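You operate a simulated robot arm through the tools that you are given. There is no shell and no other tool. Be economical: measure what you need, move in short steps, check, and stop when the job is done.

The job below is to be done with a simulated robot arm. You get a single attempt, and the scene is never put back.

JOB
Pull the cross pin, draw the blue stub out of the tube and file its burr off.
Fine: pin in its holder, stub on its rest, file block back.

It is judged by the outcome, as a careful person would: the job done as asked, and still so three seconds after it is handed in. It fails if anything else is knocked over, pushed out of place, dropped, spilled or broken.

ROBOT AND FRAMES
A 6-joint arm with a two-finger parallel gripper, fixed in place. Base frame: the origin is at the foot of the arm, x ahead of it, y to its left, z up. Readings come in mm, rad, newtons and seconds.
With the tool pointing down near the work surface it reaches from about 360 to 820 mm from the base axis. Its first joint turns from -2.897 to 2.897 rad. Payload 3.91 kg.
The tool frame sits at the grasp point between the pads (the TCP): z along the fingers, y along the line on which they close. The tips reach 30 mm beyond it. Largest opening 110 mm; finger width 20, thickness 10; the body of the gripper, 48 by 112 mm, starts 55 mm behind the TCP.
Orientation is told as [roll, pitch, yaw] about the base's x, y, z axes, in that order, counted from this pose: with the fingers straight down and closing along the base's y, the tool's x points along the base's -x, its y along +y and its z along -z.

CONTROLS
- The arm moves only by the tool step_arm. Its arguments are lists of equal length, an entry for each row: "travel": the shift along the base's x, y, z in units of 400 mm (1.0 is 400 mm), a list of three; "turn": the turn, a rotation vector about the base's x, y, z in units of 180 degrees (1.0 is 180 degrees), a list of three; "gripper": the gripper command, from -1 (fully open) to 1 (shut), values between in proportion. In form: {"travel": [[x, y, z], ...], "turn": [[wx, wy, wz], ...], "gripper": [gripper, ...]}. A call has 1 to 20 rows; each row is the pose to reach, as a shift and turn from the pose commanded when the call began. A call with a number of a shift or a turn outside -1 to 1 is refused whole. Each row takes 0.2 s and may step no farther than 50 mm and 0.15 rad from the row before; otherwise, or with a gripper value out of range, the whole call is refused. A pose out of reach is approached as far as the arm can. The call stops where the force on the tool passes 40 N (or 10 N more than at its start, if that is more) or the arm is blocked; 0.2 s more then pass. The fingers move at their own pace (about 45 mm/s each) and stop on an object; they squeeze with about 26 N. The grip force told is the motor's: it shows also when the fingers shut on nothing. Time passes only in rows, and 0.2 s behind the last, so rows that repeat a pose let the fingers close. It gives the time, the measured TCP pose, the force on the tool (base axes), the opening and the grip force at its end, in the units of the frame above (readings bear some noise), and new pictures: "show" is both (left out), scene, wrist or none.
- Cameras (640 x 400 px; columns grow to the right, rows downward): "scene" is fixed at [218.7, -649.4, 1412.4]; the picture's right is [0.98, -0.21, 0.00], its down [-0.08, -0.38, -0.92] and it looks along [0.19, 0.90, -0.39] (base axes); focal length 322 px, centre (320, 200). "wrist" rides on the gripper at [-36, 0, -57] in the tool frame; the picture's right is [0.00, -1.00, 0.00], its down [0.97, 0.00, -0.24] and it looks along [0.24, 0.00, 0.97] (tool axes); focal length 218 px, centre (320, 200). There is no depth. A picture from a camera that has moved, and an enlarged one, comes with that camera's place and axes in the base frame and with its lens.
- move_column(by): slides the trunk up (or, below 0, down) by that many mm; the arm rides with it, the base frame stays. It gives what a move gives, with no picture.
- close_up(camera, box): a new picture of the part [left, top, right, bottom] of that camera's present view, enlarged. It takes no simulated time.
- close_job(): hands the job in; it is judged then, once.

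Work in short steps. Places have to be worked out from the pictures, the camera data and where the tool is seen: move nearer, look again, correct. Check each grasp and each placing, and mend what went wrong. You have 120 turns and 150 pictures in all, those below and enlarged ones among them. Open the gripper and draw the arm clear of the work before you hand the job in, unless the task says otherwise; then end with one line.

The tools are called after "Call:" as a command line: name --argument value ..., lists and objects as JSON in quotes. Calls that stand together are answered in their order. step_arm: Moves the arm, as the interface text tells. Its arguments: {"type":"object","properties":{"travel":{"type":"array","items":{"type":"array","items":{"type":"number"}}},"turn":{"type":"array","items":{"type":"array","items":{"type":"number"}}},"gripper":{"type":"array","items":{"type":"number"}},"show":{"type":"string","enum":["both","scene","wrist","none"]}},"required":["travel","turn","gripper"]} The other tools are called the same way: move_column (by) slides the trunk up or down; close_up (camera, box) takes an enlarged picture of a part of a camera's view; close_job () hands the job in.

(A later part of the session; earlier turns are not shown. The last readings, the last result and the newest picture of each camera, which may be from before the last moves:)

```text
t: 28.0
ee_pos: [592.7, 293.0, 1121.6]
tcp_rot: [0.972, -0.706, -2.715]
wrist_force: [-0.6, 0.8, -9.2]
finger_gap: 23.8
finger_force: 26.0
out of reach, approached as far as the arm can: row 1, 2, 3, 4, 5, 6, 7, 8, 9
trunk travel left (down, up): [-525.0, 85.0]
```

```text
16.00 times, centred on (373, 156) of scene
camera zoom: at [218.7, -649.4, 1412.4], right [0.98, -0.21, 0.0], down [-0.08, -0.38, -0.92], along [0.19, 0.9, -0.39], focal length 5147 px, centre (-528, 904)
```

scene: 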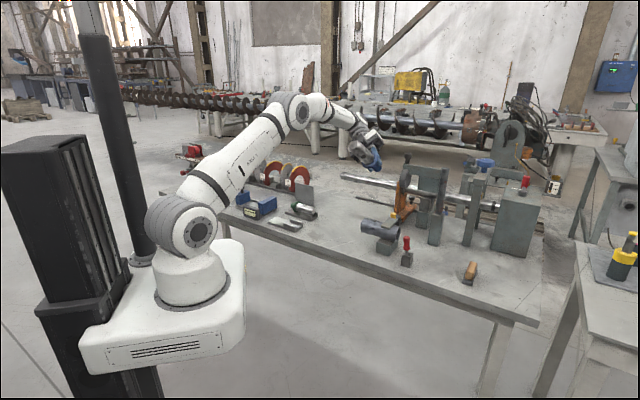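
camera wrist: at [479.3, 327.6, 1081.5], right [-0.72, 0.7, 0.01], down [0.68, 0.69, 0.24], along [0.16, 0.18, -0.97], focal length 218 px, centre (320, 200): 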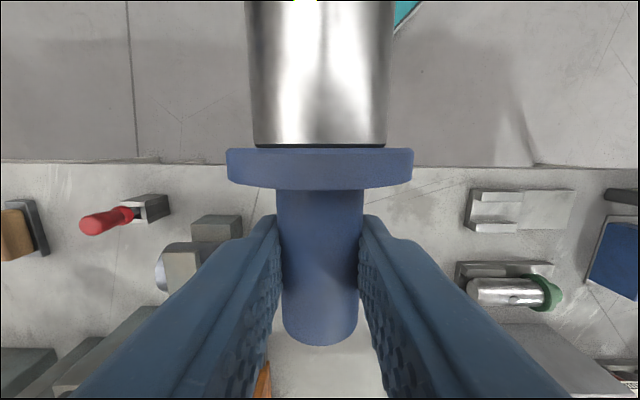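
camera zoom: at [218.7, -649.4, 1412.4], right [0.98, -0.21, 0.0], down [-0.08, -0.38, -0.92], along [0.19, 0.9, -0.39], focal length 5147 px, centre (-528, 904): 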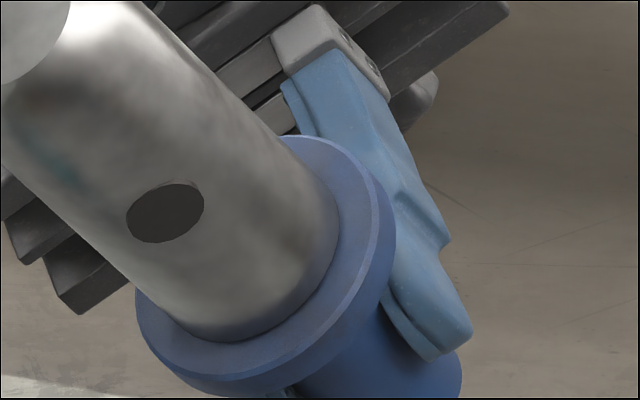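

Call:
close_up --camera "scene" --box '[366, 158, 386, 176]'

Call:
close_up --camera "wrist" --box '[210, 120, 430, 360]'

```text
16.00 times, centred on (376, 167) of scene
camera zoom: at [218.7, -649.4, 1412.4], right [0.98, -0.21, 0.0], down [-0.08, -0.38, -0.92], along [0.19, 0.9, -0.39], focal length 5147 px, centre (-576, 728)
```

zoom: 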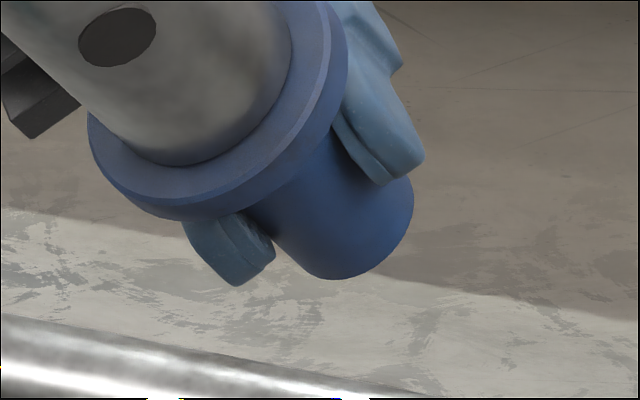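

```text
1.67 times, centred on (320, 240) of wrist
camera zoom: at [566.6, 333.4, 1169.2], right [-0.72, 0.29, -0.63], down [0.67, 0.52, -0.53], along [0.18, -0.8, -0.57], focal length 364 px, centre (320, 133)
```

zoom: 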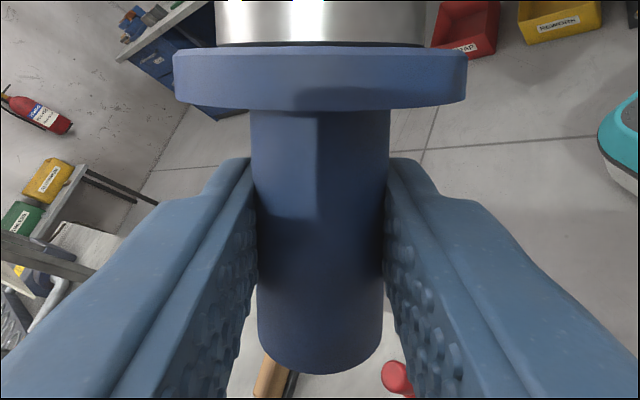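

No burr underneath either. I'll return to the upright pose and inspect again from the top.

Call:
step_arm --travel '[[0, 0.03, -0.02], [0, 0.06, -0.04], [0, 0.09, -0.06], [0, 0.12, -0.08], [0, 0.15, -0.1], [0, 0.18, -0.12], [0, 0.2, -0.14], [0, 0.2, -0.14], [0, 0.2, -0.14]]' --turn '[[0.045, 0, 0], [0.09, 0, 0], [0.135, 0, 0], [0.18, 0, 0], [0.225, 0, 0], [0.27, 0, 0], [0.315, 0, 0], [0.36, 0, 0], [0.36, 0, 0]]' --gripper '[1, 1, 1, 1, 1, 1, 1, 1, 1]' --show "none"

```text
t: 30.0
ee_pos: [592.3, 371.5, 1065.7]
tcp_rot: [-0.001, 0.0, -2.348]
wrist_force: [-1.0, -0.4, -9.1]
finger_gap: 24.1
finger_force: 25.7
out of reach, approached as far as the arm can: row 1, 2, 3, 4, 5, 6
trunk travel left (down, up): [-525.0, 85.0]
```

Upright again. I'll swing back to the original yaw, a bit closer to the scene camera, and inspect the near flank and top at high zoom.

Call:
step_arm --travel '[[-0.03, -0.04, 0.02], [-0.06, -0.08, 0.04], [-0.09, -0.12, 0.04], [-0.12, -0.16, 0.04], [-0.15, -0.2, 0.04], [-0.18, -0.22, 0.04], [-0.2, -0.24, 0.04], [-0.2, -0.26, 0.04], [-0.2, -0.28, 0.04], [-0.2, -0.3, 0.04], [-0.2, -0.3, 0.04], [-0.2, -0.3, 0.04], [-0.2, -0.3, 0.04]]' --turn '[[0, 0, 0.045], [0, 0, 0.09], [0, 0, 0.135], [0, 0, 0.18], [0, 0, 0.225], [0, 0, 0.27], [0, 0, 0.315], [0, 0, 0.36], [0, 0, 0.405], [0, 0, 0.45], [0, 0, 0.48], [0, 0, 0.5], [0, 0, 0.5]]' --gripper '[1, 1, 1, 1, 1, 1, 1, 1, 1, 1, 1, 1, 1]' --show "scene"

```text
t: 32.8
ee_pos: [512.0, 250.3, 1082.6]
tcp_rot: [0.0, -0.002, -0.775]
wrist_force: [-0.6, 0.3, -9.9]
finger_gap: 23.9
finger_force: 25.9
trunk travel left (down, up): [-525.0, 85.0]
```

scene: 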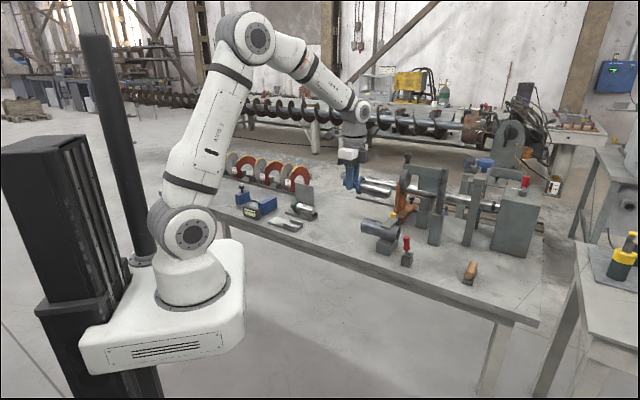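

Call:
close_up --camera "scene" --box '[342, 164, 396, 206]'

```text
9.52 times, centred on (369, 185) of scene
camera zoom: at [218.7, -649.4, 1412.4], right [0.98, -0.21, 0.0], down [-0.08, -0.38, -0.92], along [0.19, 0.9, -0.39], focal length 3064 px, centre (-147, 343)
```

zoom: 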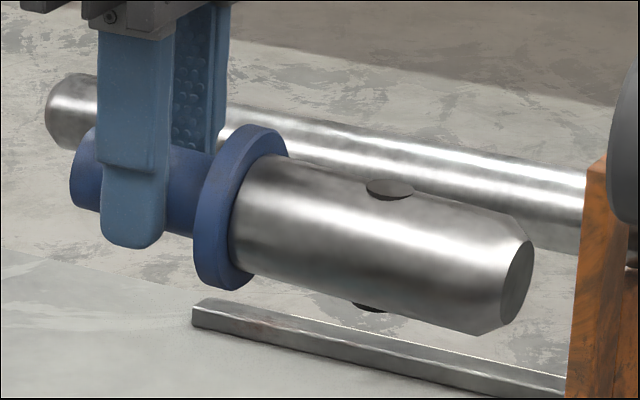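

Still nothing on shaft or flange. I'll turn +90° to see the tail's end face and the back of the flange.

Call:
step_arm --travel '[[0, 0, 0], [0, 0, 0], [0, 0, 0], [0, 0, 0], [0, 0, 0], [0, 0, 0], [0, 0, 0], [0, 0, 0], [0, 0, 0], [0, 0, 0], [0, 0, 0], [0, 0, 0], [0, 0, 0]]' --turn '[[0, 0, 0.045], [0, 0, 0.09], [0, 0, 0.135], [0, 0, 0.18], [0, 0, 0.225], [0, 0, 0.27], [0, 0, 0.315], [0, 0, 0.36], [0, 0, 0.405], [0, 0, 0.45], [0, 0, 0.48], [0, 0, 0.5], [0, 0, 0.5]]' --gripper '[1, 1, 1, 1, 1, 1, 1, 1, 1, 1, 1, 1, 1]' --show "none"

Call:
close_up --camera "scene" --box '[330, 155, 400, 205]'

```text
t: 35.6
ee_pos: [511.8, 251.6, 1081.7]
tcp_rot: [0.0, 0.002, 0.795]
wrist_force: [-0.6, 0.4, -9.1]
finger_gap: 23.8
finger_force: 25.6
trunk travel left (down, up): [-525.0, 85.0]
```

```text
8.00 times, centred on (365, 180) of scene
camera zoom: at [218.7, -649.4, 1412.4], right [0.98, -0.21, 0.0], down [-0.08, -0.38, -0.92], along [0.19, 0.9, -0.39], focal length 2573 px, centre (-40, 360)
```

zoom: 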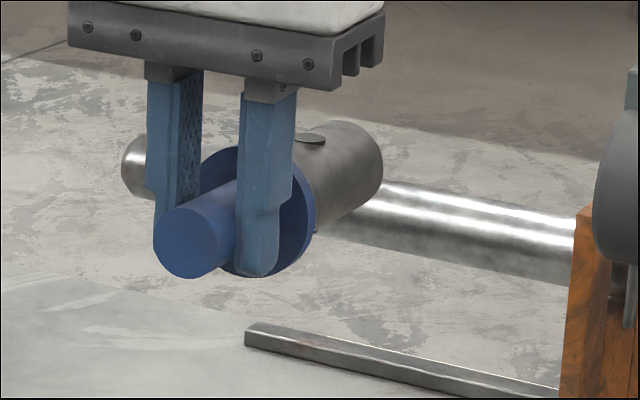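

Call:
close_up --camera "scene" --box '[362, 168, 380, 182]'

```text
16.00 times, centred on (371, 175) of scene
camera zoom: at [218.7, -649.4, 1412.4], right [0.98, -0.21, 0.0], down [-0.08, -0.38, -0.92], along [0.19, 0.9, -0.39], focal length 5147 px, centre (-496, 600)
```

zoom: 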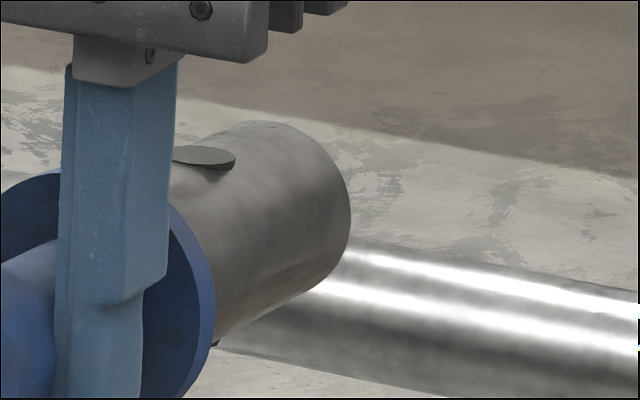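

No burr is obvious while it's held, so I'll place the stub on its rest and inspect it up close with the wrist camera. First I'll go to a spot beside the empty rest to measure it.

Call:
step_arm --travel '[[-0.05, 0.07, 0], [-0.1, 0.14, -0.01], [-0.15, 0.21, -0.03], [-0.2, 0.28, -0.05], [-0.25, 0.35, -0.07], [-0.3, 0.42, -0.09], [-0.36, 0.48, -0.11], [-0.42, 0.54, -0.13], [-0.47, 0.58, -0.15], [-0.52, 0.62, -0.17], [-0.57, 0.65, -0.19], [-0.62, 0.67, -0.205], [-0.67, 0.67, -0.205], [-0.695, 0.67, -0.205], [-0.695, 0.67, -0.205]]' --turn '[[0, 0, -0.045], [0, 0, -0.09], [0, 0, -0.135], [0, 0, -0.18], [0, 0, -0.225], [0, 0, -0.27], [0, 0, -0.315], [0, 0, -0.36], [0, 0, -0.405], [0, 0, -0.45], [0, 0, -0.48], [0, 0, -0.5], [0, 0, -0.5], [0, 0, -0.5], [0, 0, -0.5]]' --gripper '[1, 1, 1, 1, 1, 1, 1, 1, 1, 1, 1, 1, 1, 1, 1]' --show "wrist"

```text
t: 38.8
ee_pos: [232.8, 521.3, 1000.9]
tcp_rot: [0.0, -0.001, -0.778]
wrist_force: [-0.6, 0.0, -9.0]
finger_gap: 23.8
finger_force: 25.9
trunk travel left (down, up): [-525.0, 85.0]
camera wrist: at [258.9, 494.5, 1057.8], right [-0.7, -0.71, 0.0], down [-0.69, 0.68, 0.24], along [-0.17, 0.17, -0.97], focal length 218 px, centre (320, 200)
```

wrist: 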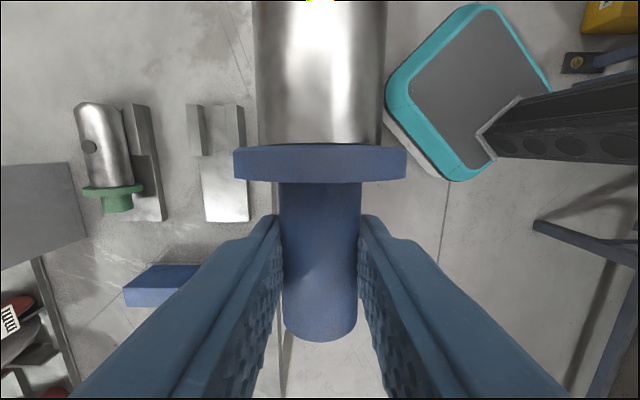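

The stub seems to have drooped nose-down a little in the grip; I'll check from the scene camera and zoom on the rest.

Call:
close_up --camera "scene" --box '[235, 150, 315, 205]'

Call:
close_up --camera "wrist" --box '[60, 80, 260, 240]'

```text
7.27 times, centred on (275, 178) of scene
camera zoom: at [218.7, -649.4, 1412.4], right [0.98, -0.21, 0.0], down [-0.08, -0.38, -0.92], along [0.19, 0.9, -0.39], focal length 2339 px, centre (647, 364)
```

zoom: 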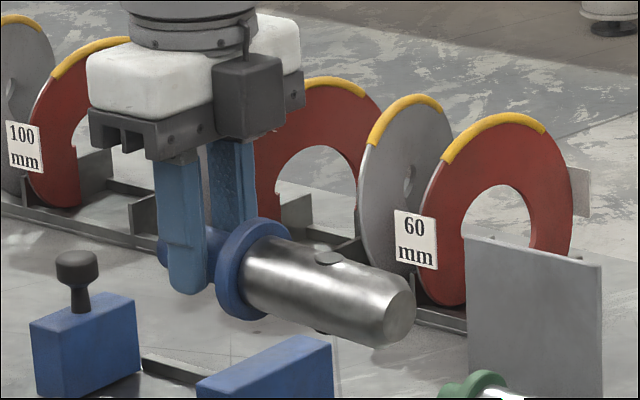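

```text
2.50 times, centred on (160, 160) of wrist
camera zoom: at [258.9, 494.5, 1057.8], right [-0.7, -0.71, 0.0], down [-0.69, 0.68, 0.24], along [-0.17, 0.17, -0.97], focal length 546 px, centre (720, 300)
```

zoom: 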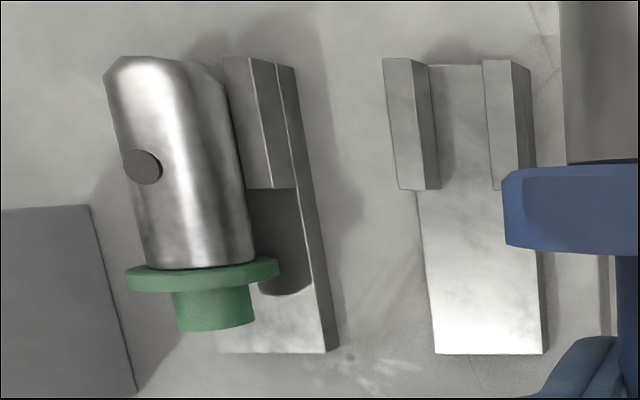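

The empty rest's rails run along the stub axis: gap centre r≈−659, rail tops z≈788. I'll move over it and tilt about 4.5° to level the drooped nose, hovering about 40 mm high.

Call:
step_arm --travel '[[0.04, 0.075, -0.05], [0.08, 0.15, -0.1], [0.12, 0.225, -0.15], [0.153, 0.287, -0.22], [0.153, 0.287, -0.3], [0.153, 0.287, -0.37], [0.153, 0.287, -0.37]]' --turn '[[0, 0, 0], [-0.004, -0.004, 0], [-0.01, -0.01, 0], [-0.0175, -0.0178, 0], [-0.0175, -0.0178, 0], [-0.0175, -0.0178, 0], [-0.0175, -0.0178, 0]]' --gripper '[1, 1, 1, 1, 1, 1, 1]' --show "wrist"

Call:
close_up --camera "scene" --box '[250, 175, 330, 235]'

```text
t: 40.4
ee_pos: [294.0, 635.3, 852.0]
tcp_rot: [-0.001, -0.078, -0.777]
wrist_force: [-0.2, 0.4, -9.3]
finger_gap: 24.4
finger_force: 25.7
trunk travel left (down, up): [-525.0, 85.0]
camera wrist: at [317.3, 611.9, 911.7], right [-0.7, -0.71, 0.0], down [-0.7, 0.69, 0.16], along [-0.12, 0.11, -0.99], focal length 218 px, centre (320, 200)
```

wrist: 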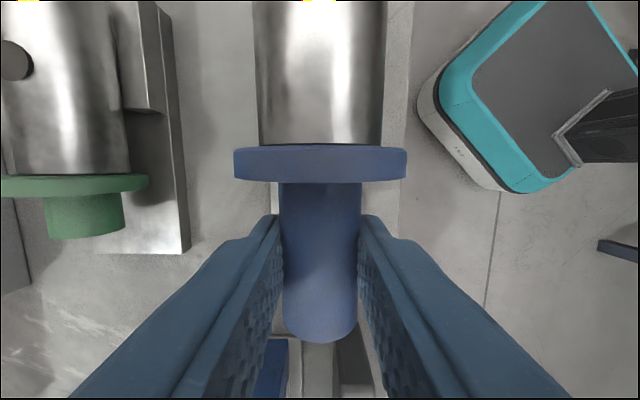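

```text
6.67 times, centred on (290, 205) of scene
camera zoom: at [218.7, -649.4, 1412.4], right [0.98, -0.21, 0.0], down [-0.08, -0.38, -0.92], along [0.19, 0.9, -0.39], focal length 2144 px, centre (520, 167)
```

zoom: 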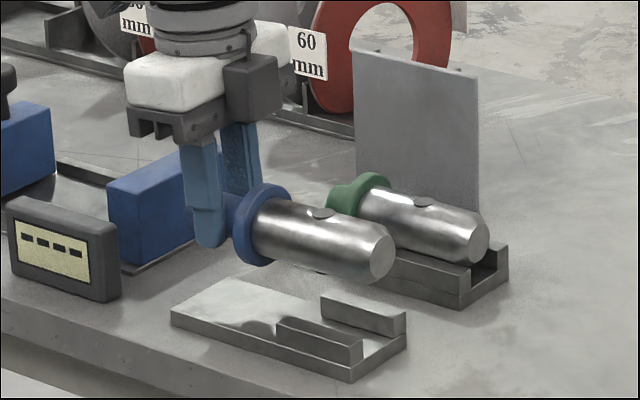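

The stub is level and aligned. I'll lower it slowly until the rails take the weight.

Call:
step_arm --travel '[[0, 0, -0.03], [0, 0, -0.06], [0, 0, -0.08], [0, 0, -0.09], [0, 0, -0.097], [0, 0, -0.1025], [0, 0, -0.1025]]' --turn '[[0, 0, 0], [0, 0, 0], [0, 0, 0], [0, 0, 0], [0, 0, 0], [0, 0, 0], [0, 0, 0]]' --gripper '[1, 1, 1, 1, 1, 1, 1]' --show "none"

Call:
close_up --camera "scene" --box '[250, 175, 330, 235]'

```text
t: 42.0
ee_pos: [295.8, 635.5, 814.1]
tcp_rot: [0.004, -0.077, -0.774]
wrist_force: [4.6, 6.6, 3.2]
finger_gap: 23.9
finger_force: 25.8
trunk travel left (down, up): [-525.0, 85.0]
```

```text
6.67 times, centred on (290, 205) of scene
camera zoom: at [218.7, -649.4, 1412.4], right [0.98, -0.21, 0.0], down [-0.08, -0.38, -0.92], along [0.19, 0.9, -0.39], focal length 2144 px, centre (520, 167)
```

zoom: 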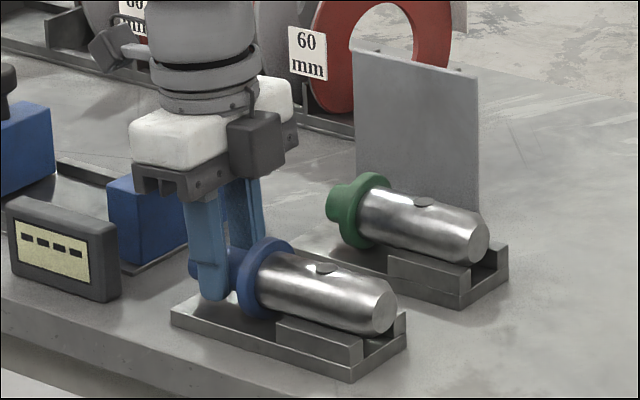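

It's in contact with a small sideways force, so it's about 1–2 mm off centre. I'll ease that way and down a touch.

Call:
step_arm --travel '[[0.002, 0.002, 0], [0.004, 0.004, 0], [0.004, 0.004, -0.004], [0.004, 0.004, -0.006], [0.004, 0.004, -0.006]]' --turn '[[0, 0, 0], [0, 0, 0], [0, 0, 0], [0, 0, 0], [0, 0, 0]]' --gripper '[1, 1, 1, 1, 1]' --show "none"

```text
t: 43.2
ee_pos: [295.7, 636.3, 810.9]
tcp_rot: [0.001, -0.077, -0.778]
wrist_force: [-0.9, 1.4, 17.7]
finger_gap: 23.6
finger_force: 26.4
trunk travel left (down, up): [-525.0, 85.0]
```

Seated. I'll release and rise.

Call:
step_arm --travel '[[0, 0, 0], [0, 0, 0], [0, 0, 0], [0, 0, 0.05], [0, 0, 0.12], [0, 0, 0.22], [0.03, -0.03, 0.3], [0.07, -0.07, 0.33], [0.07, -0.07, 0.33]]' --turn '[[0, 0, 0], [0, 0, 0], [0, 0, 0], [0, 0, 0], [0, 0, 0], [0.008, 0.008, 0], [0.0175, 0.0178, 0], [0.0175, 0.0178, 0], [0.0175, 0.0178, 0]]' --gripper '[-0.2, -0.2, -0.2, -0.2, -0.2, -0.2, -0.2, -0.2, -0.2]' --show "wrist"

Call:
close_up --camera "scene" --box '[250, 175, 330, 235]'

```text
t: 45.2
ee_pos: [324.9, 609.1, 941.2]
tcp_rot: [0.0, 0.001, -0.778]
wrist_force: [0.3, -0.8, 0.4]
finger_gap: 66.1
finger_force: 0.1
trunk travel left (down, up): [-525.0, 85.0]
camera wrist: at [349.4, 583.0, 998.4], right [-0.7, -0.71, 0.0], down [-0.69, 0.68, 0.24], along [-0.17, 0.17, -0.97], focal length 218 px, centre (320, 200)
```

wrist: 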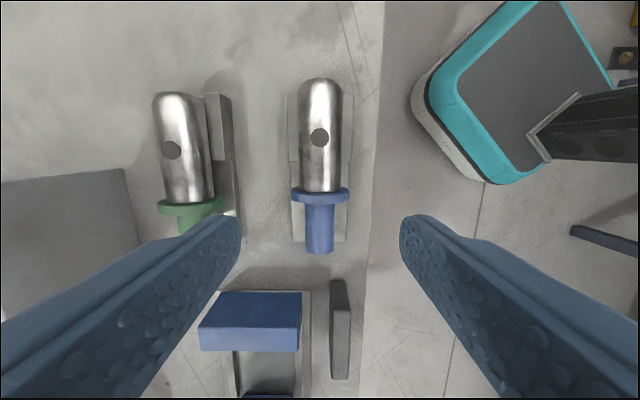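

```text
6.67 times, centred on (290, 205) of scene
camera zoom: at [218.7, -649.4, 1412.4], right [0.98, -0.21, 0.0], down [-0.08, -0.38, -0.92], along [0.19, 0.9, -0.39], focal length 2144 px, centre (520, 167)
```

zoom: 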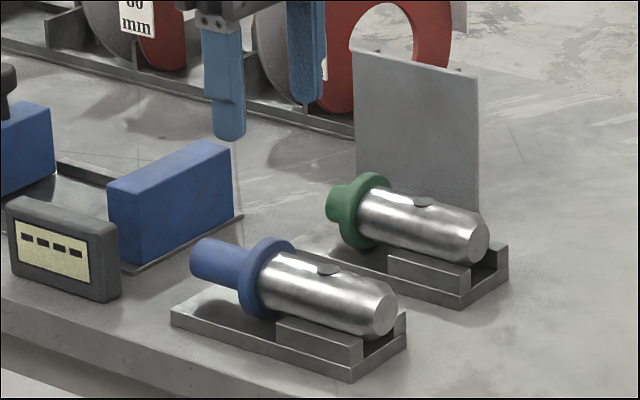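

Stub is on its rest, matching the green one. Now inspecting its upper surface.

Call:
close_up --camera "wrist" --box '[285, 70, 360, 260]'

Call:
close_up --camera "wrist" --box '[290, 70, 350, 200]'

Call:
close_up --camera "wrist" --box '[145, 85, 235, 240]'

```text
2.11 times, centred on (322, 165) of wrist
camera zoom: at [349.4, 583.0, 998.4], right [-0.7, -0.71, 0.0], down [-0.69, 0.68, 0.24], along [-0.17, 0.17, -0.97], focal length 460 px, centre (315, 274)
```

zoom: 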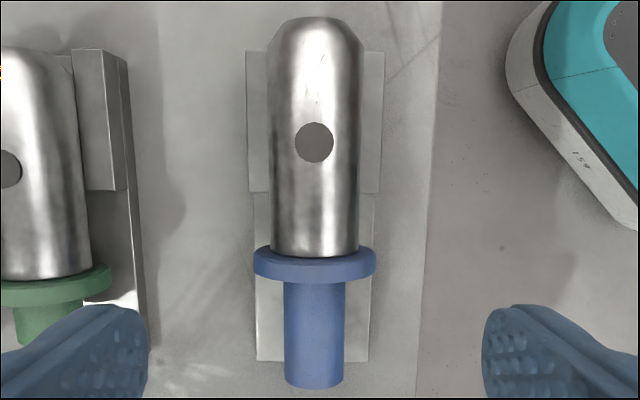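

```text
3.08 times, centred on (320, 135) of wrist
camera zoom: at [349.4, 583.0, 998.4], right [-0.7, -0.71, 0.0], down [-0.69, 0.68, 0.24], along [-0.17, 0.17, -0.97], focal length 672 px, centre (320, 400)
```

zoom: 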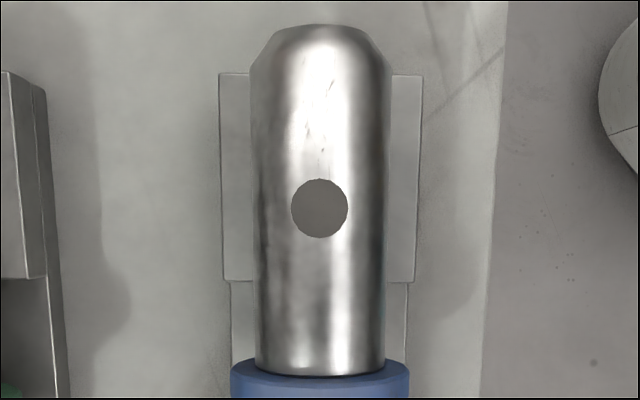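

```text
2.58 times, centred on (190, 162) of wrist
camera zoom: at [349.4, 583.0, 998.4], right [-0.7, -0.71, 0.0], down [-0.69, 0.68, 0.24], along [-0.17, 0.17, -0.97], focal length 563 px, centre (656, 297)
```

zoom: 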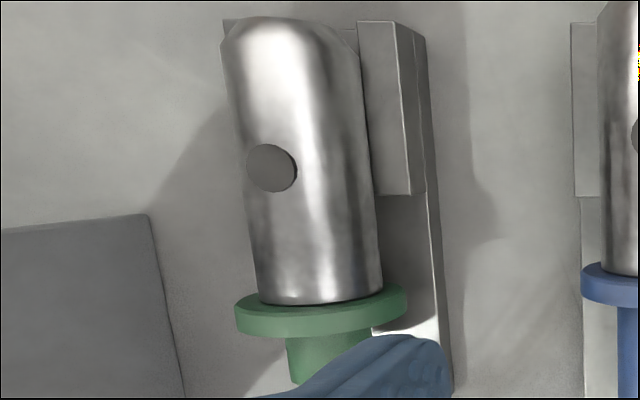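

There are small marks on the top of the shaft between the hole and its end. I'll zoom in further.

Call:
close_up --camera "wrist" --box '[300, 76, 342, 126]'

Call:
close_up --camera "scene" --box '[280, 208, 302, 228]'

```text
8.00 times, centred on (321, 101) of wrist
camera zoom: at [349.4, 583.0, 998.4], right [-0.7, -0.71, 0.0], down [-0.69, 0.68, 0.24], along [-0.17, 0.17, -0.97], focal length 1746 px, centre (312, 992)
```

zoom: 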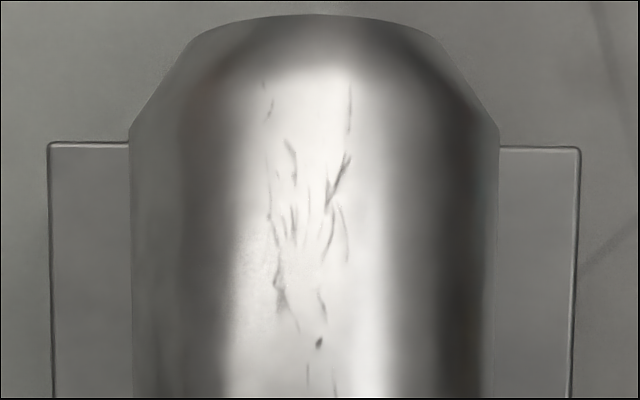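

```text
16.00 times, centred on (291, 218) of scene
camera zoom: at [218.7, -649.4, 1412.4], right [0.98, -0.21, 0.0], down [-0.08, -0.38, -0.92], along [0.19, 0.9, -0.39], focal length 5147 px, centre (784, -88)
```

zoom: 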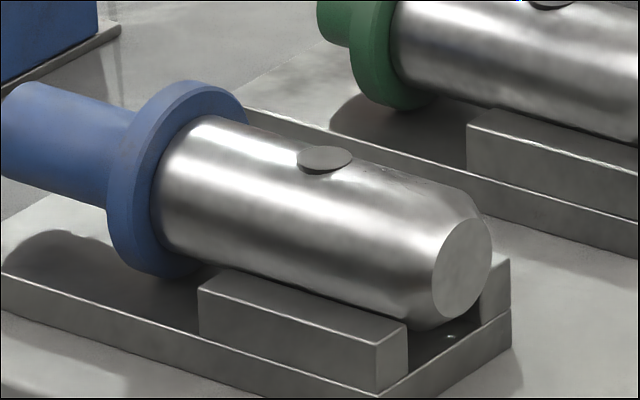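

The burr is a patch of raised scratch marks on top of the shaft, centred about 24 mm beyond the hole (n≈−130, z≈817). Next I'll go look at the file block.

Call:
step_arm --travel '[[0, 0, 0.1], [0.04, -0.04, 0.18], [0.11, -0.13, 0.25], [0.18, -0.22, 0.27], [0.25, -0.31, 0.27], [0.32, -0.4, 0.27], [0.39, -0.49, 0.27], [0.46, -0.58, 0.27], [0.53, -0.67, 0.27], [0.6, -0.76, 0.27], [0.67, -0.85, 0.27], [0.73, -0.94, 0.27], [0.8, -1.0, 0.27], [0.9, -1.0, 0.27], [0.98, -1.0, 0.27], [0.98, -1.0, 0.27]]' --turn '[[0, 0, 0], [0, 0, 0.02], [0, 0, 0.04], [0, 0, 0.06], [0, 0, 0.08], [0, 0, 0.1], [0, 0, 0.12], [0, 0, 0.14], [0, 0, 0.16], [0, 0, 0.18], [0, 0, 0.2], [0, 0, 0.22], [0, 0, 0.24], [0, 0, 0.247], [0, 0, 0.247], [0, 0, 0.247]]' --gripper '[-0.2, -0.2, -0.2, -0.2, -0.2, -0.2, -0.2, -0.2, -0.2, -0.2, -0.2, -0.2, -0.2, -0.2, -0.2, -0.2]'

```text
refused: row 3 steps farther than a row can; nothing moved
```

Call:
step_arm --travel '[[0, 0, 0.1], [0.04, -0.04, 0.18], [0.1, -0.12, 0.23], [0.17, -0.21, 0.27], [0.24, -0.3, 0.27], [0.31, -0.39, 0.27], [0.38, -0.48, 0.27], [0.45, -0.57, 0.27], [0.52, -0.66, 0.27], [0.59, -0.75, 0.27], [0.66, -0.84, 0.27], [0.72, -0.93, 0.27], [0.78, -1.0, 0.27], [0.88, -1.0, 0.27], [0.98, -1.0, 0.27], [0.98, -1.0, 0.27]]' --turn '[[0, 0, 0], [0, 0, 0.02], [0, 0, 0.04], [0, 0, 0.06], [0, 0, 0.08], [0, 0, 0.1], [0, 0, 0.12], [0, 0, 0.14], [0, 0, 0.16], [0, 0, 0.18], [0, 0, 0.2], [0, 0, 0.22], [0, 0, 0.24], [0, 0, 0.247], [0, 0, 0.247], [0, 0, 0.247]]' --gripper '[-0.2, -0.2, -0.2, -0.2, -0.2, -0.2, -0.2, -0.2, -0.2, -0.2, -0.2, -0.2, -0.2, -0.2, -0.2, -0.2]'

```text
t: 48.6
ee_pos: [717.6, 208.5, 1049.7]
tcp_rot: [-0.001, 0.0, -0.001]
wrist_force: [-0.2, -0.1, 0.9]
finger_gap: 66.0
finger_force: 0.1
trunk travel left (down, up): [-525.0, 85.0]
camera wrist: at [752.4, 207.2, 1106.1], right [0.0, -1.0, 0.0], down [-0.97, 0.0, 0.24], along [-0.24, 0.0, -0.97], focal length 218 px, centre (320, 200)
```

scene: 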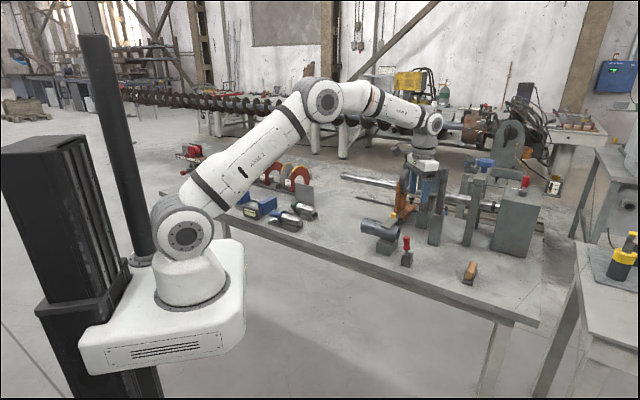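
wrist: 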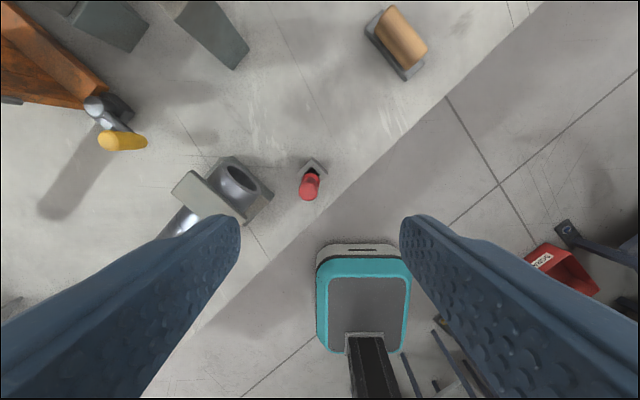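

Call:
close_up --camera "wrist" --box '[350, 0, 450, 90]'

Call:
close_up --camera "scene" --box '[445, 250, 495, 295]'

```text
4.44 times, centred on (400, 45) of wrist
camera zoom: at [752.4, 207.2, 1106.1], right [0.0, -1.0, 0.0], down [-0.97, 0.0, 0.24], along [-0.24, 0.0, -0.97], focal length 970 px, centre (-36, 889)
```

zoom: 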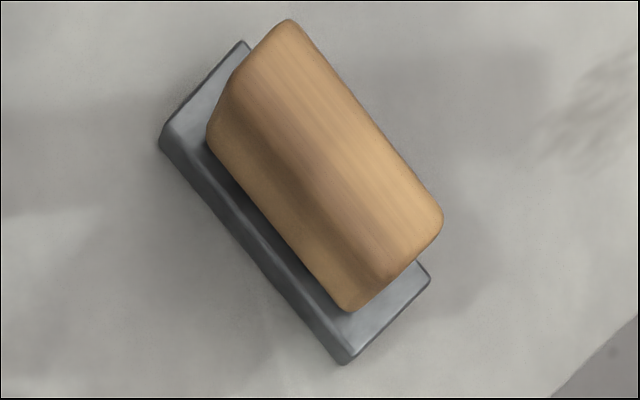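

```text
8.89 times, centred on (470, 272) of scene
camera zoom: at [218.7, -649.4, 1412.4], right [0.98, -0.21, 0.0], down [-0.08, -0.38, -0.92], along [0.19, 0.9, -0.39], focal length 2859 px, centre (-1013, -444)
```

zoom: 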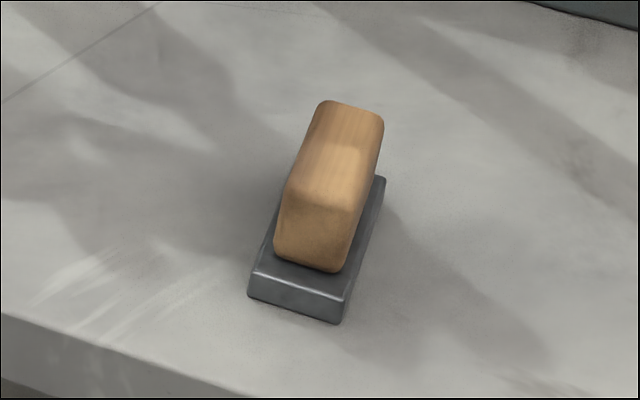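

The file block lies at (882, 107) with its long axis at +45° and handle top near z≈803. It's 889 mm out, so I'll yaw +45° and then tilt the tool about 30° outward to reach it.

Call:
step_arm --travel '[[0.03, -0.05, -0.02], [0.06, -0.1, -0.04], [0.09, -0.15, -0.06], [0.12, -0.2, -0.08], [0.15, -0.26, -0.1], [0.18, -0.32, -0.12], [0.18, -0.32, -0.12]]' --turn '[[0, 0, 0.042], [0, 0, 0.084], [0, 0, 0.126], [0, 0, 0.168], [0, 0, 0.21], [0, 0, 0.25], [0, 0, 0.25]]' --gripper '[-0.2, -0.2, -0.2, -0.2, -0.2, -0.2, -0.2]' --show "none"

Call:
step_arm --travel '[[0.03, 0.01, -0.02], [0.06, 0.02, -0.04], [0.09, 0.04, -0.06], [0.12, 0.06, -0.1], [0.12, 0.06, -0.15], [0.12, 0.06, -0.15]]' --turn '[[0.03, -0.03, 0], [0.06, -0.06, 0], [0.09, -0.09, 0], [0.118, -0.118, 0], [0.118, -0.118, 0], [0.118, -0.118, 0]]' --gripper '[-0.2, -0.2, -0.2, -0.2, -0.2, -0.2]'

```text
t: 50.2
ee_pos: [789.4, 79.6, 1000.8]
tcp_rot: [-0.001, 0.0, 0.786]
wrist_force: [-0.4, 0.1, 0.2]
finger_gap: 65.8
finger_force: 0.0
trunk travel left (down, up): [-525.0, 85.0]
```

```text
t: 51.6
ee_pos: [837.0, 102.7, 941.9]
tcp_rot: [-0.001, -0.527, 0.786]
wrist_force: [-0.2, -0.2, -0.5]
finger_gap: 66.1
finger_force: 0.0
trunk travel left (down, up): [-525.0, 85.0]
camera wrist: at [838.6, 104.7, 1008.6], right [0.71, -0.71, 0.0], down [-0.68, -0.68, -0.28], along [0.2, 0.2, -0.96], focal length 218 px, centre (320, 200)
```

scene: 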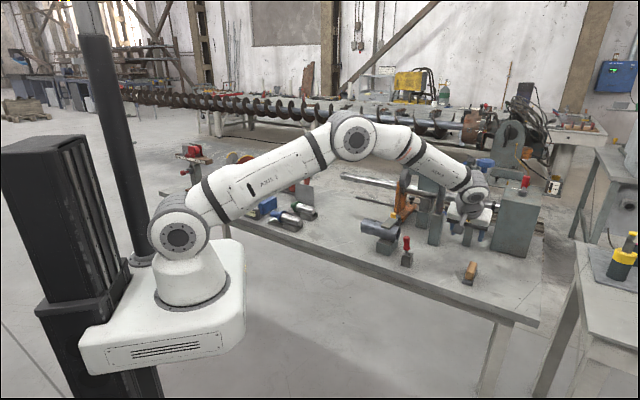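
wrist: 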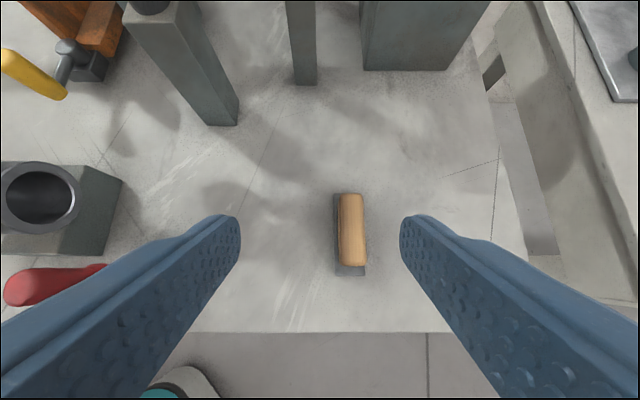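

Both views agree on the file at (882.5, 107). I'll approach above it and check.

Call:
step_arm --travel '[[0.05, 0, -0.05], [0.101, -0.002, -0.1], [0.101, -0.002, -0.16], [0.101, -0.002, -0.21], [0.101, -0.002, -0.21]]' --turn '[[0, 0, 0], [0, 0, 0], [0, 0, 0], [0, 0, 0], [0, 0, 0]]' --gripper '[-0.2, -0.2, -0.2, -0.2, -0.2]'

```text
t: 52.8
ee_pos: [876.3, 102.3, 857.2]
tcp_rot: [0.001, -0.521, 0.785]
wrist_force: [-0.1, -0.1, -0.5]
finger_gap: 65.8
finger_force: 0.0
trunk travel left (down, up): [-525.0, 85.0]
camera wrist: at [878.4, 104.4, 925.0], right [0.71, -0.71, 0.0], down [-0.68, -0.68, -0.28], along [0.2, 0.2, -0.96], focal length 218 px, centre (320, 200)
```

scene: 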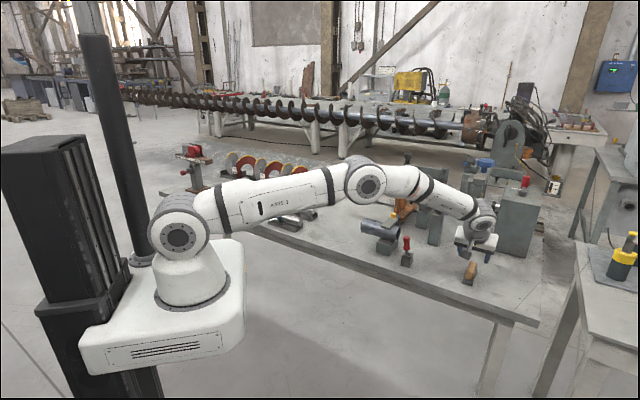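
wrist: 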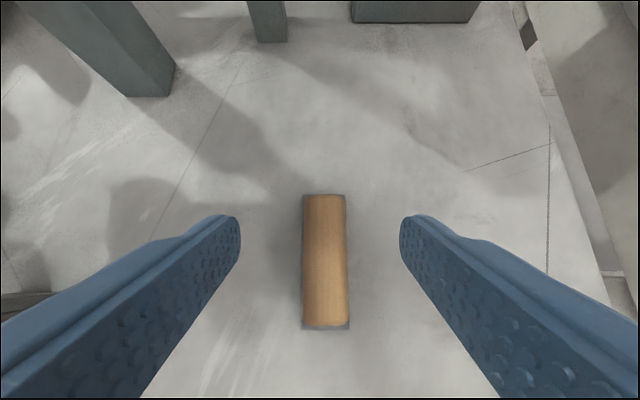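

Nearly centred (about 3 mm off). I'll correct, descend so the tips flank the handle, and close.

Call:
step_arm --travel '[[0.005, -0.005, -0.04], [0.005, -0.005, -0.08], [0.005, -0.005, -0.11], [0.005, -0.005, -0.125], [0.005, -0.005, -0.125]]' --turn '[[0, 0, 0], [0, 0, 0], [0, 0, 0], [0, 0, 0], [0, 0, 0]]' --gripper '[-0.2, -0.2, -0.2, -0.2, -0.2]'

Call:
close_up --camera "scene" --box '[435, 215, 515, 295]'

```text
t: 54.0
ee_pos: [879.2, 101.5, 808.8]
tcp_rot: [0.0, -0.524, 0.785]
wrist_force: [-0.3, 0.0, 0.2]
finger_gap: 65.9
finger_force: 0.1
trunk travel left (down, up): [-525.0, 85.0]
camera wrist: at [880.3, 102.4, 874.9], right [0.71, -0.71, 0.0], down [-0.68, -0.68, -0.28], along [0.2, 0.2, -0.96], focal length 218 px, centre (320, 200)
```

scene: 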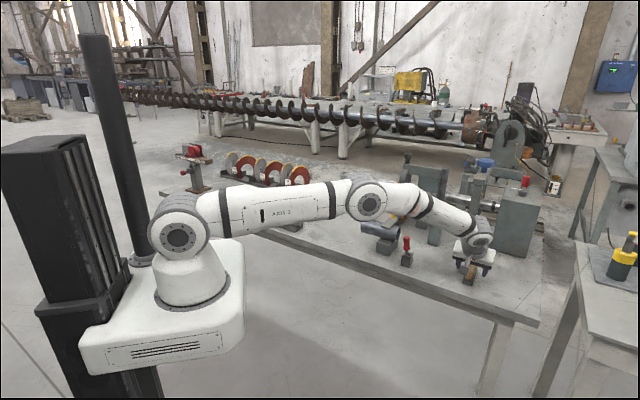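
wrist: 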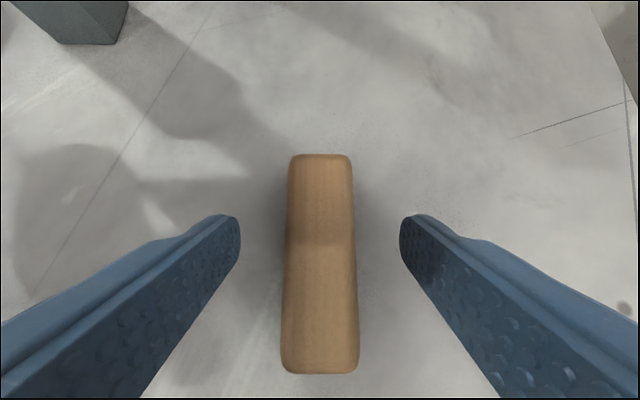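

```text
5.00 times, centred on (475, 255) of scene
camera zoom: at [218.7, -649.4, 1412.4], right [0.98, -0.21, 0.0], down [-0.08, -0.38, -0.92], along [0.19, 0.9, -0.39], focal length 1608 px, centre (-455, -75)
```

zoom: 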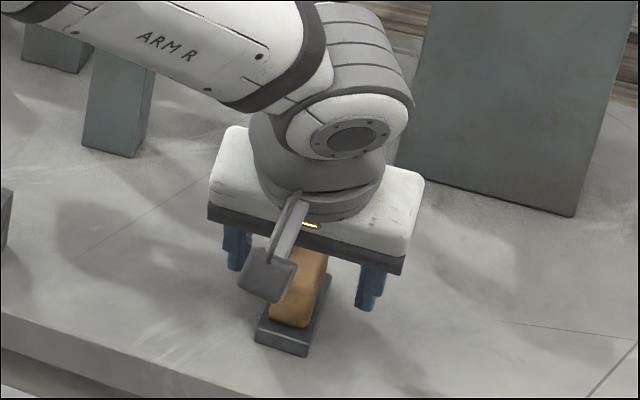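

Centred. I'll close and lift a little.

Call:
step_arm --travel '[[0, 0, 0], [0, 0, 0], [0, 0, 0], [0, 0, 0], [0, 0, 0]]' --turn '[[0, 0, 0], [0, 0, 0], [0, 0, 0], [0, 0, 0], [0, 0, 0]]' --gripper '[1, 1, 1, 1, 1]' --show "none"

Call:
step_arm --travel '[[0, 0, 0.02], [0, 0, 0.06], [0, 0, 0.12], [-0.03, 0, 0.2], [-0.06, 0, 0.28], [-0.06, 0, 0.28]]' --turn '[[0, 0, 0], [0, 0, 0], [0, 0, 0], [0, 0, 0], [0, 0, 0], [0, 0, 0]]' --gripper '[1, 1, 1, 1, 1, 1]'

Call:
close_up --camera "scene" --box '[420, 180, 520, 280]'

```text
t: 55.2
ee_pos: [877.8, 101.1, 806.3]
tcp_rot: [0.0, -0.523, 0.786]
wrist_force: [0.5, -0.2, 0.5]
finger_gap: 23.9
finger_force: 26.4
trunk travel left (down, up): [-525.0, 85.0]
```

```text
t: 56.6
ee_pos: [854.8, 100.9, 919.1]
tcp_rot: [0.0, -0.524, 0.786]
wrist_force: [-0.3, -0.3, -1.4]
finger_gap: 23.7
finger_force: 26.0
trunk travel left (down, up): [-525.0, 85.0]
camera wrist: at [857.1, 102.4, 985.8], right [0.71, -0.71, 0.0], down [-0.68, -0.68, -0.28], along [0.2, 0.2, -0.96], focal length 218 px, centre (320, 200)
```

scene: 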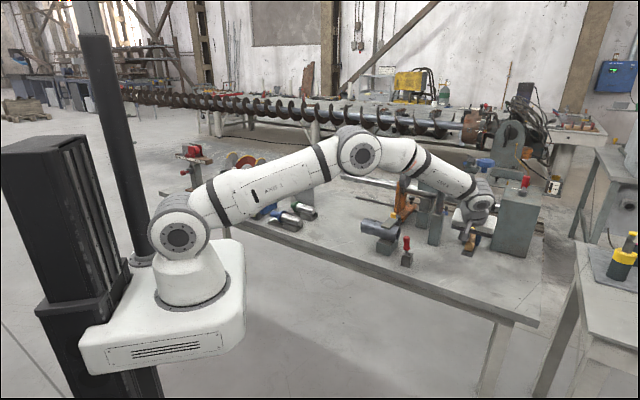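
wrist: 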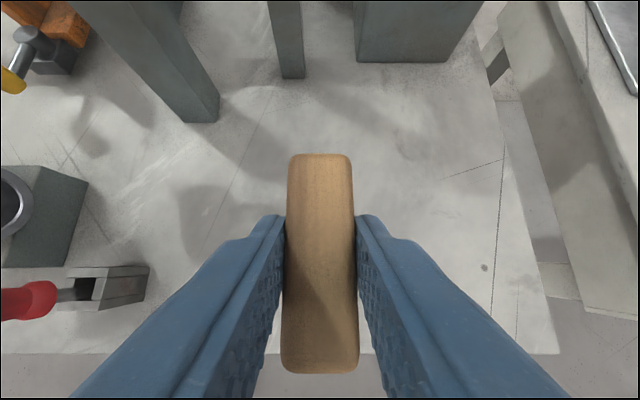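

```text
4.00 times, centred on (470, 230) of scene
camera zoom: at [218.7, -649.4, 1412.4], right [0.98, -0.21, 0.0], down [-0.08, -0.38, -0.92], along [0.19, 0.9, -0.39], focal length 1287 px, centre (-280, 80)
```

zoom: 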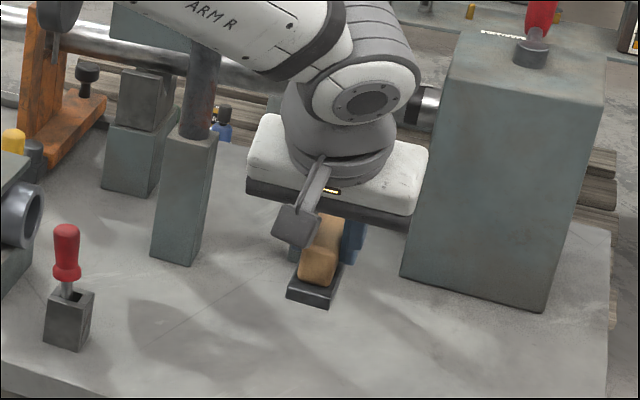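

The file is held level, its face about 46 mm below the TCP. I'll retract up and over to the stub, yawing −90° so the file lies along the shaft.

Call:
step_arm --travel '[[-0.05, 0, 0.08], [-0.1, 0.02, 0.16], [-0.16, 0.06, 0.23], [-0.22, 0.11, 0.29], [-0.28, 0.16, 0.33], [-0.34, 0.22, 0.33], [-0.4, 0.28, 0.33], [-0.46, 0.34, 0.33], [-0.52, 0.4, 0.33], [-0.58, 0.45, 0.33], [-0.637, 0.4975, 0.33], [-0.637, 0.4975, 0.33], [-0.637, 0.4975, 0.33]]' --turn '[[0, 0, 0], [0, 0, -0.045], [0, 0, -0.09], [0, 0, -0.135], [0, 0, -0.18], [0, 0, -0.225], [0, 0, -0.27], [0, 0, -0.315], [0, 0, -0.36], [0, 0, -0.405], [0, 0, -0.45], [0, 0, -0.495], [0, 0, -0.498]]' --gripper '[1, 1, 1, 1, 1, 1, 1, 1, 1, 1, 1, 1, 1]' --show "none"

Call:
step_arm --travel '[[-0.07, 0.08, -0.03], [-0.14, 0.16, -0.06], [-0.21, 0.24, -0.09], [-0.28, 0.32, -0.12], [-0.35, 0.4, -0.15], [-0.42, 0.48, -0.18], [-0.49, 0.56, -0.21], [-0.55, 0.63, -0.23], [-0.586, 0.667, -0.25], [-0.586, 0.667, -0.25]]' --turn '[[0, 0, 0], [0, 0, 0], [0, 0, 0], [0, 0, 0], [0, 0, 0], [0, 0, 0], [0, 0, 0], [0, 0, 0], [0, 0, 0], [0, 0, 0]]' --gripper '[1, 1, 1, 1, 1, 1, 1, 1, 1, 1]'

```text
t: 59.4
ee_pos: [600.7, 300.0, 1050.3]
tcp_rot: [0.0, -0.524, -0.783]
wrist_force: [0.0, 0.4, -2.3]
finger_gap: 24.0
finger_force: 26.0
trunk travel left (down, up): [-525.0, 85.0]
```

```text
t: 61.6
ee_pos: [365.8, 567.3, 951.8]
tcp_rot: [0.0, -0.524, -0.779]
wrist_force: [-0.5, -0.4, -3.0]
finger_gap: 23.7
finger_force: 26.1
trunk travel left (down, up): [-525.0, 85.0]
camera wrist: at [366.5, 565.4, 1018.6], right [-0.7, -0.71, 0.0], down [-0.68, 0.68, -0.28], along [0.2, -0.2, -0.96], focal length 218 px, centre (320, 200)
```

scene: 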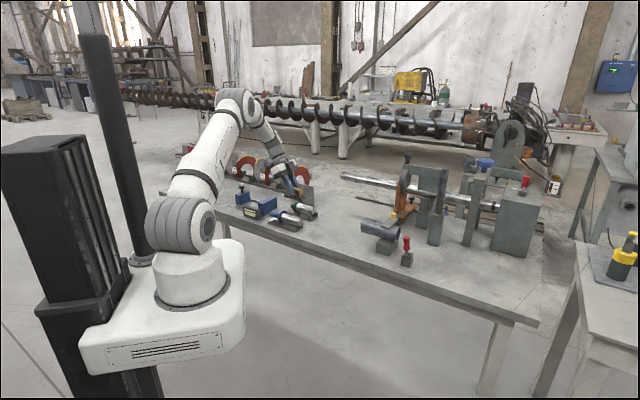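
wrist: 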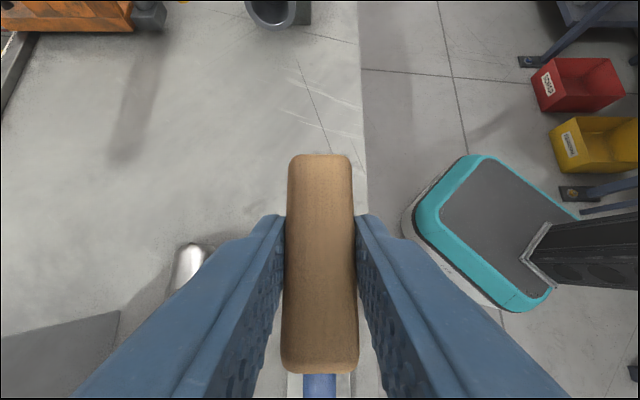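

Call:
close_up --camera "scene" --box '[250, 160, 330, 235]'

```text
5.33 times, centred on (290, 198) of scene
camera zoom: at [218.7, -649.4, 1412.4], right [0.98, -0.21, 0.0], down [-0.08, -0.38, -0.92], along [0.19, 0.9, -0.39], focal length 1716 px, centre (480, 213)
```

zoom: 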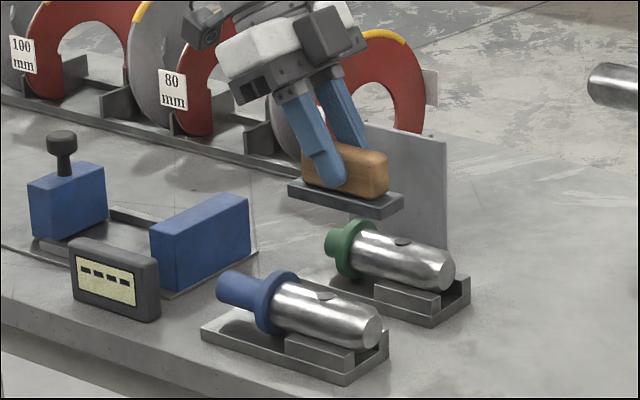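

The file is level and aligned. I'll lower to just above the shaft.

Call:
step_arm --travel '[[0, 0, -0.08], [0, 0, -0.15], [0, 0, -0.19], [0, 0, -0.205], [0, 0, -0.205]]' --turn '[[0, 0, 0], [0, 0, 0], [0, 0, 0], [0, 0, 0], [0, 0, 0]]' --gripper '[1, 1, 1, 1, 1]' --show "none"

Call:
close_up --camera "scene" --box '[265, 185, 315, 230]'

```text
t: 62.8
ee_pos: [367.1, 567.5, 869.3]
tcp_rot: [0.001, -0.524, -0.779]
wrist_force: [-0.5, 0.5, -2.5]
finger_gap: 23.8
finger_force: 26.2
trunk travel left (down, up): [-525.0, 85.0]
```

```text
8.89 times, centred on (290, 208) of scene
camera zoom: at [218.7, -649.4, 1412.4], right [0.98, -0.21, 0.0], down [-0.08, -0.38, -0.92], along [0.19, 0.9, -0.39], focal length 2859 px, centre (587, 133)
```

zoom: 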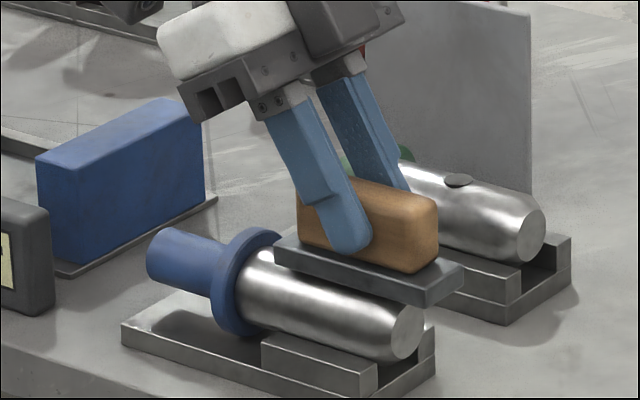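

The file is just above the burr, its rear close to the flange. I'll shift 12 mm toward the free end, then lower in small steps to a light contact.

Call:
step_arm --travel '[[0.0107, -0.0105, 0], [0.0214, -0.021, 0], [0.0214, -0.021, -0.005], [0.0214, -0.021, -0.01], [0.0214, -0.021, -0.013], [0.0214, -0.021, -0.016], [0.0214, -0.021, -0.016]]' --turn '[[0, 0, 0], [0, 0, 0], [0, 0, 0], [0, 0, 0], [0, 0, 0], [0, 0, 0], [0, 0, 0]]' --gripper '[1, 1, 1, 1, 1, 1, 1]' --show "none"

Call:
close_up --camera "scene" --box '[265, 185, 315, 230]'

```text
t: 64.4
ee_pos: [374.6, 558.4, 866.3]
tcp_rot: [0.004, -0.526, -0.781]
wrist_force: [0.0, 0.9, 16.4]
finger_gap: 24.0
finger_force: 26.1
trunk travel left (down, up): [-525.0, 85.0]
```

```text
8.89 times, centred on (290, 208) of scene
camera zoom: at [218.7, -649.4, 1412.4], right [0.98, -0.21, 0.0], down [-0.08, -0.38, -0.92], along [0.19, 0.9, -0.39], focal length 2859 px, centre (587, 133)
```

zoom: 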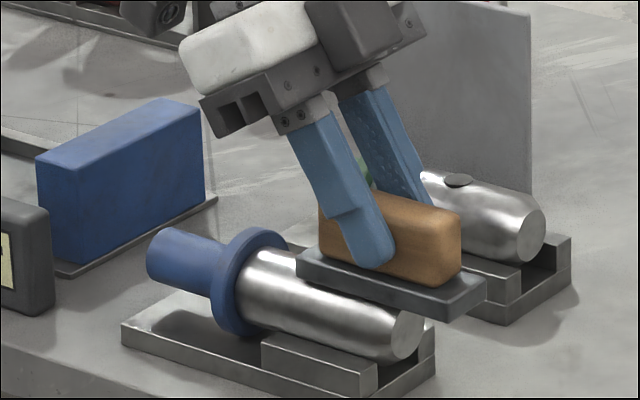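

Contact at about 18 N. I'll ease off slightly and make several lengthwise strokes.

Call:
step_arm --travel '[[0, 0, 0.001], [0.0178, -0.0175, 0.001], [0.0356, -0.0351, 0.001], [0.0178, -0.0175, 0.001], [0, 0, 0.001], [0.0178, -0.0175, 0.001], [0.0356, -0.0351, 0.001], [0.0178, -0.0175, 0.001], [0, 0, 0.001]]' --turn '[[0, 0, 0], [0, 0, 0], [0, 0, 0], [0, 0, 0], [0, 0, 0], [0, 0, 0], [0, 0, 0], [0, 0, 0], [0, 0, 0]]' --gripper '[1, 1, 1, 1, 1, 1, 1, 1, 1]' --show "none"

Call:
close_up --camera "scene" --box '[265, 185, 315, 230]'

```text
t: 66.4
ee_pos: [374.7, 558.4, 863.7]
tcp_rot: [-0.001, -0.525, -0.781]
wrist_force: [1.1, -2.9, 10.2]
finger_gap: 23.9
finger_force: 26.0
trunk travel left (down, up): [-525.0, 85.0]
```

```text
8.89 times, centred on (290, 208) of scene
camera zoom: at [218.7, -649.4, 1412.4], right [0.98, -0.21, 0.0], down [-0.08, -0.38, -0.92], along [0.19, 0.9, -0.39], focal length 2859 px, centre (587, 133)
```

zoom: 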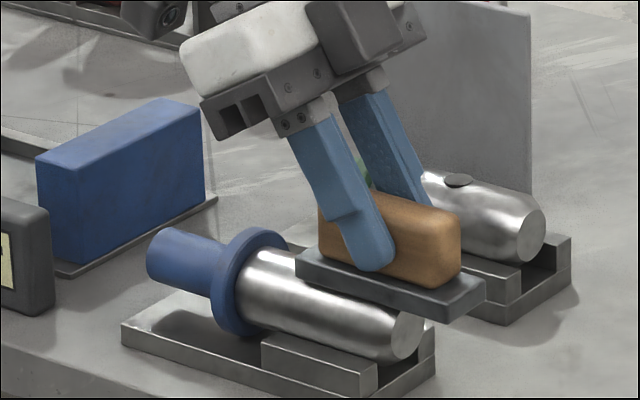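

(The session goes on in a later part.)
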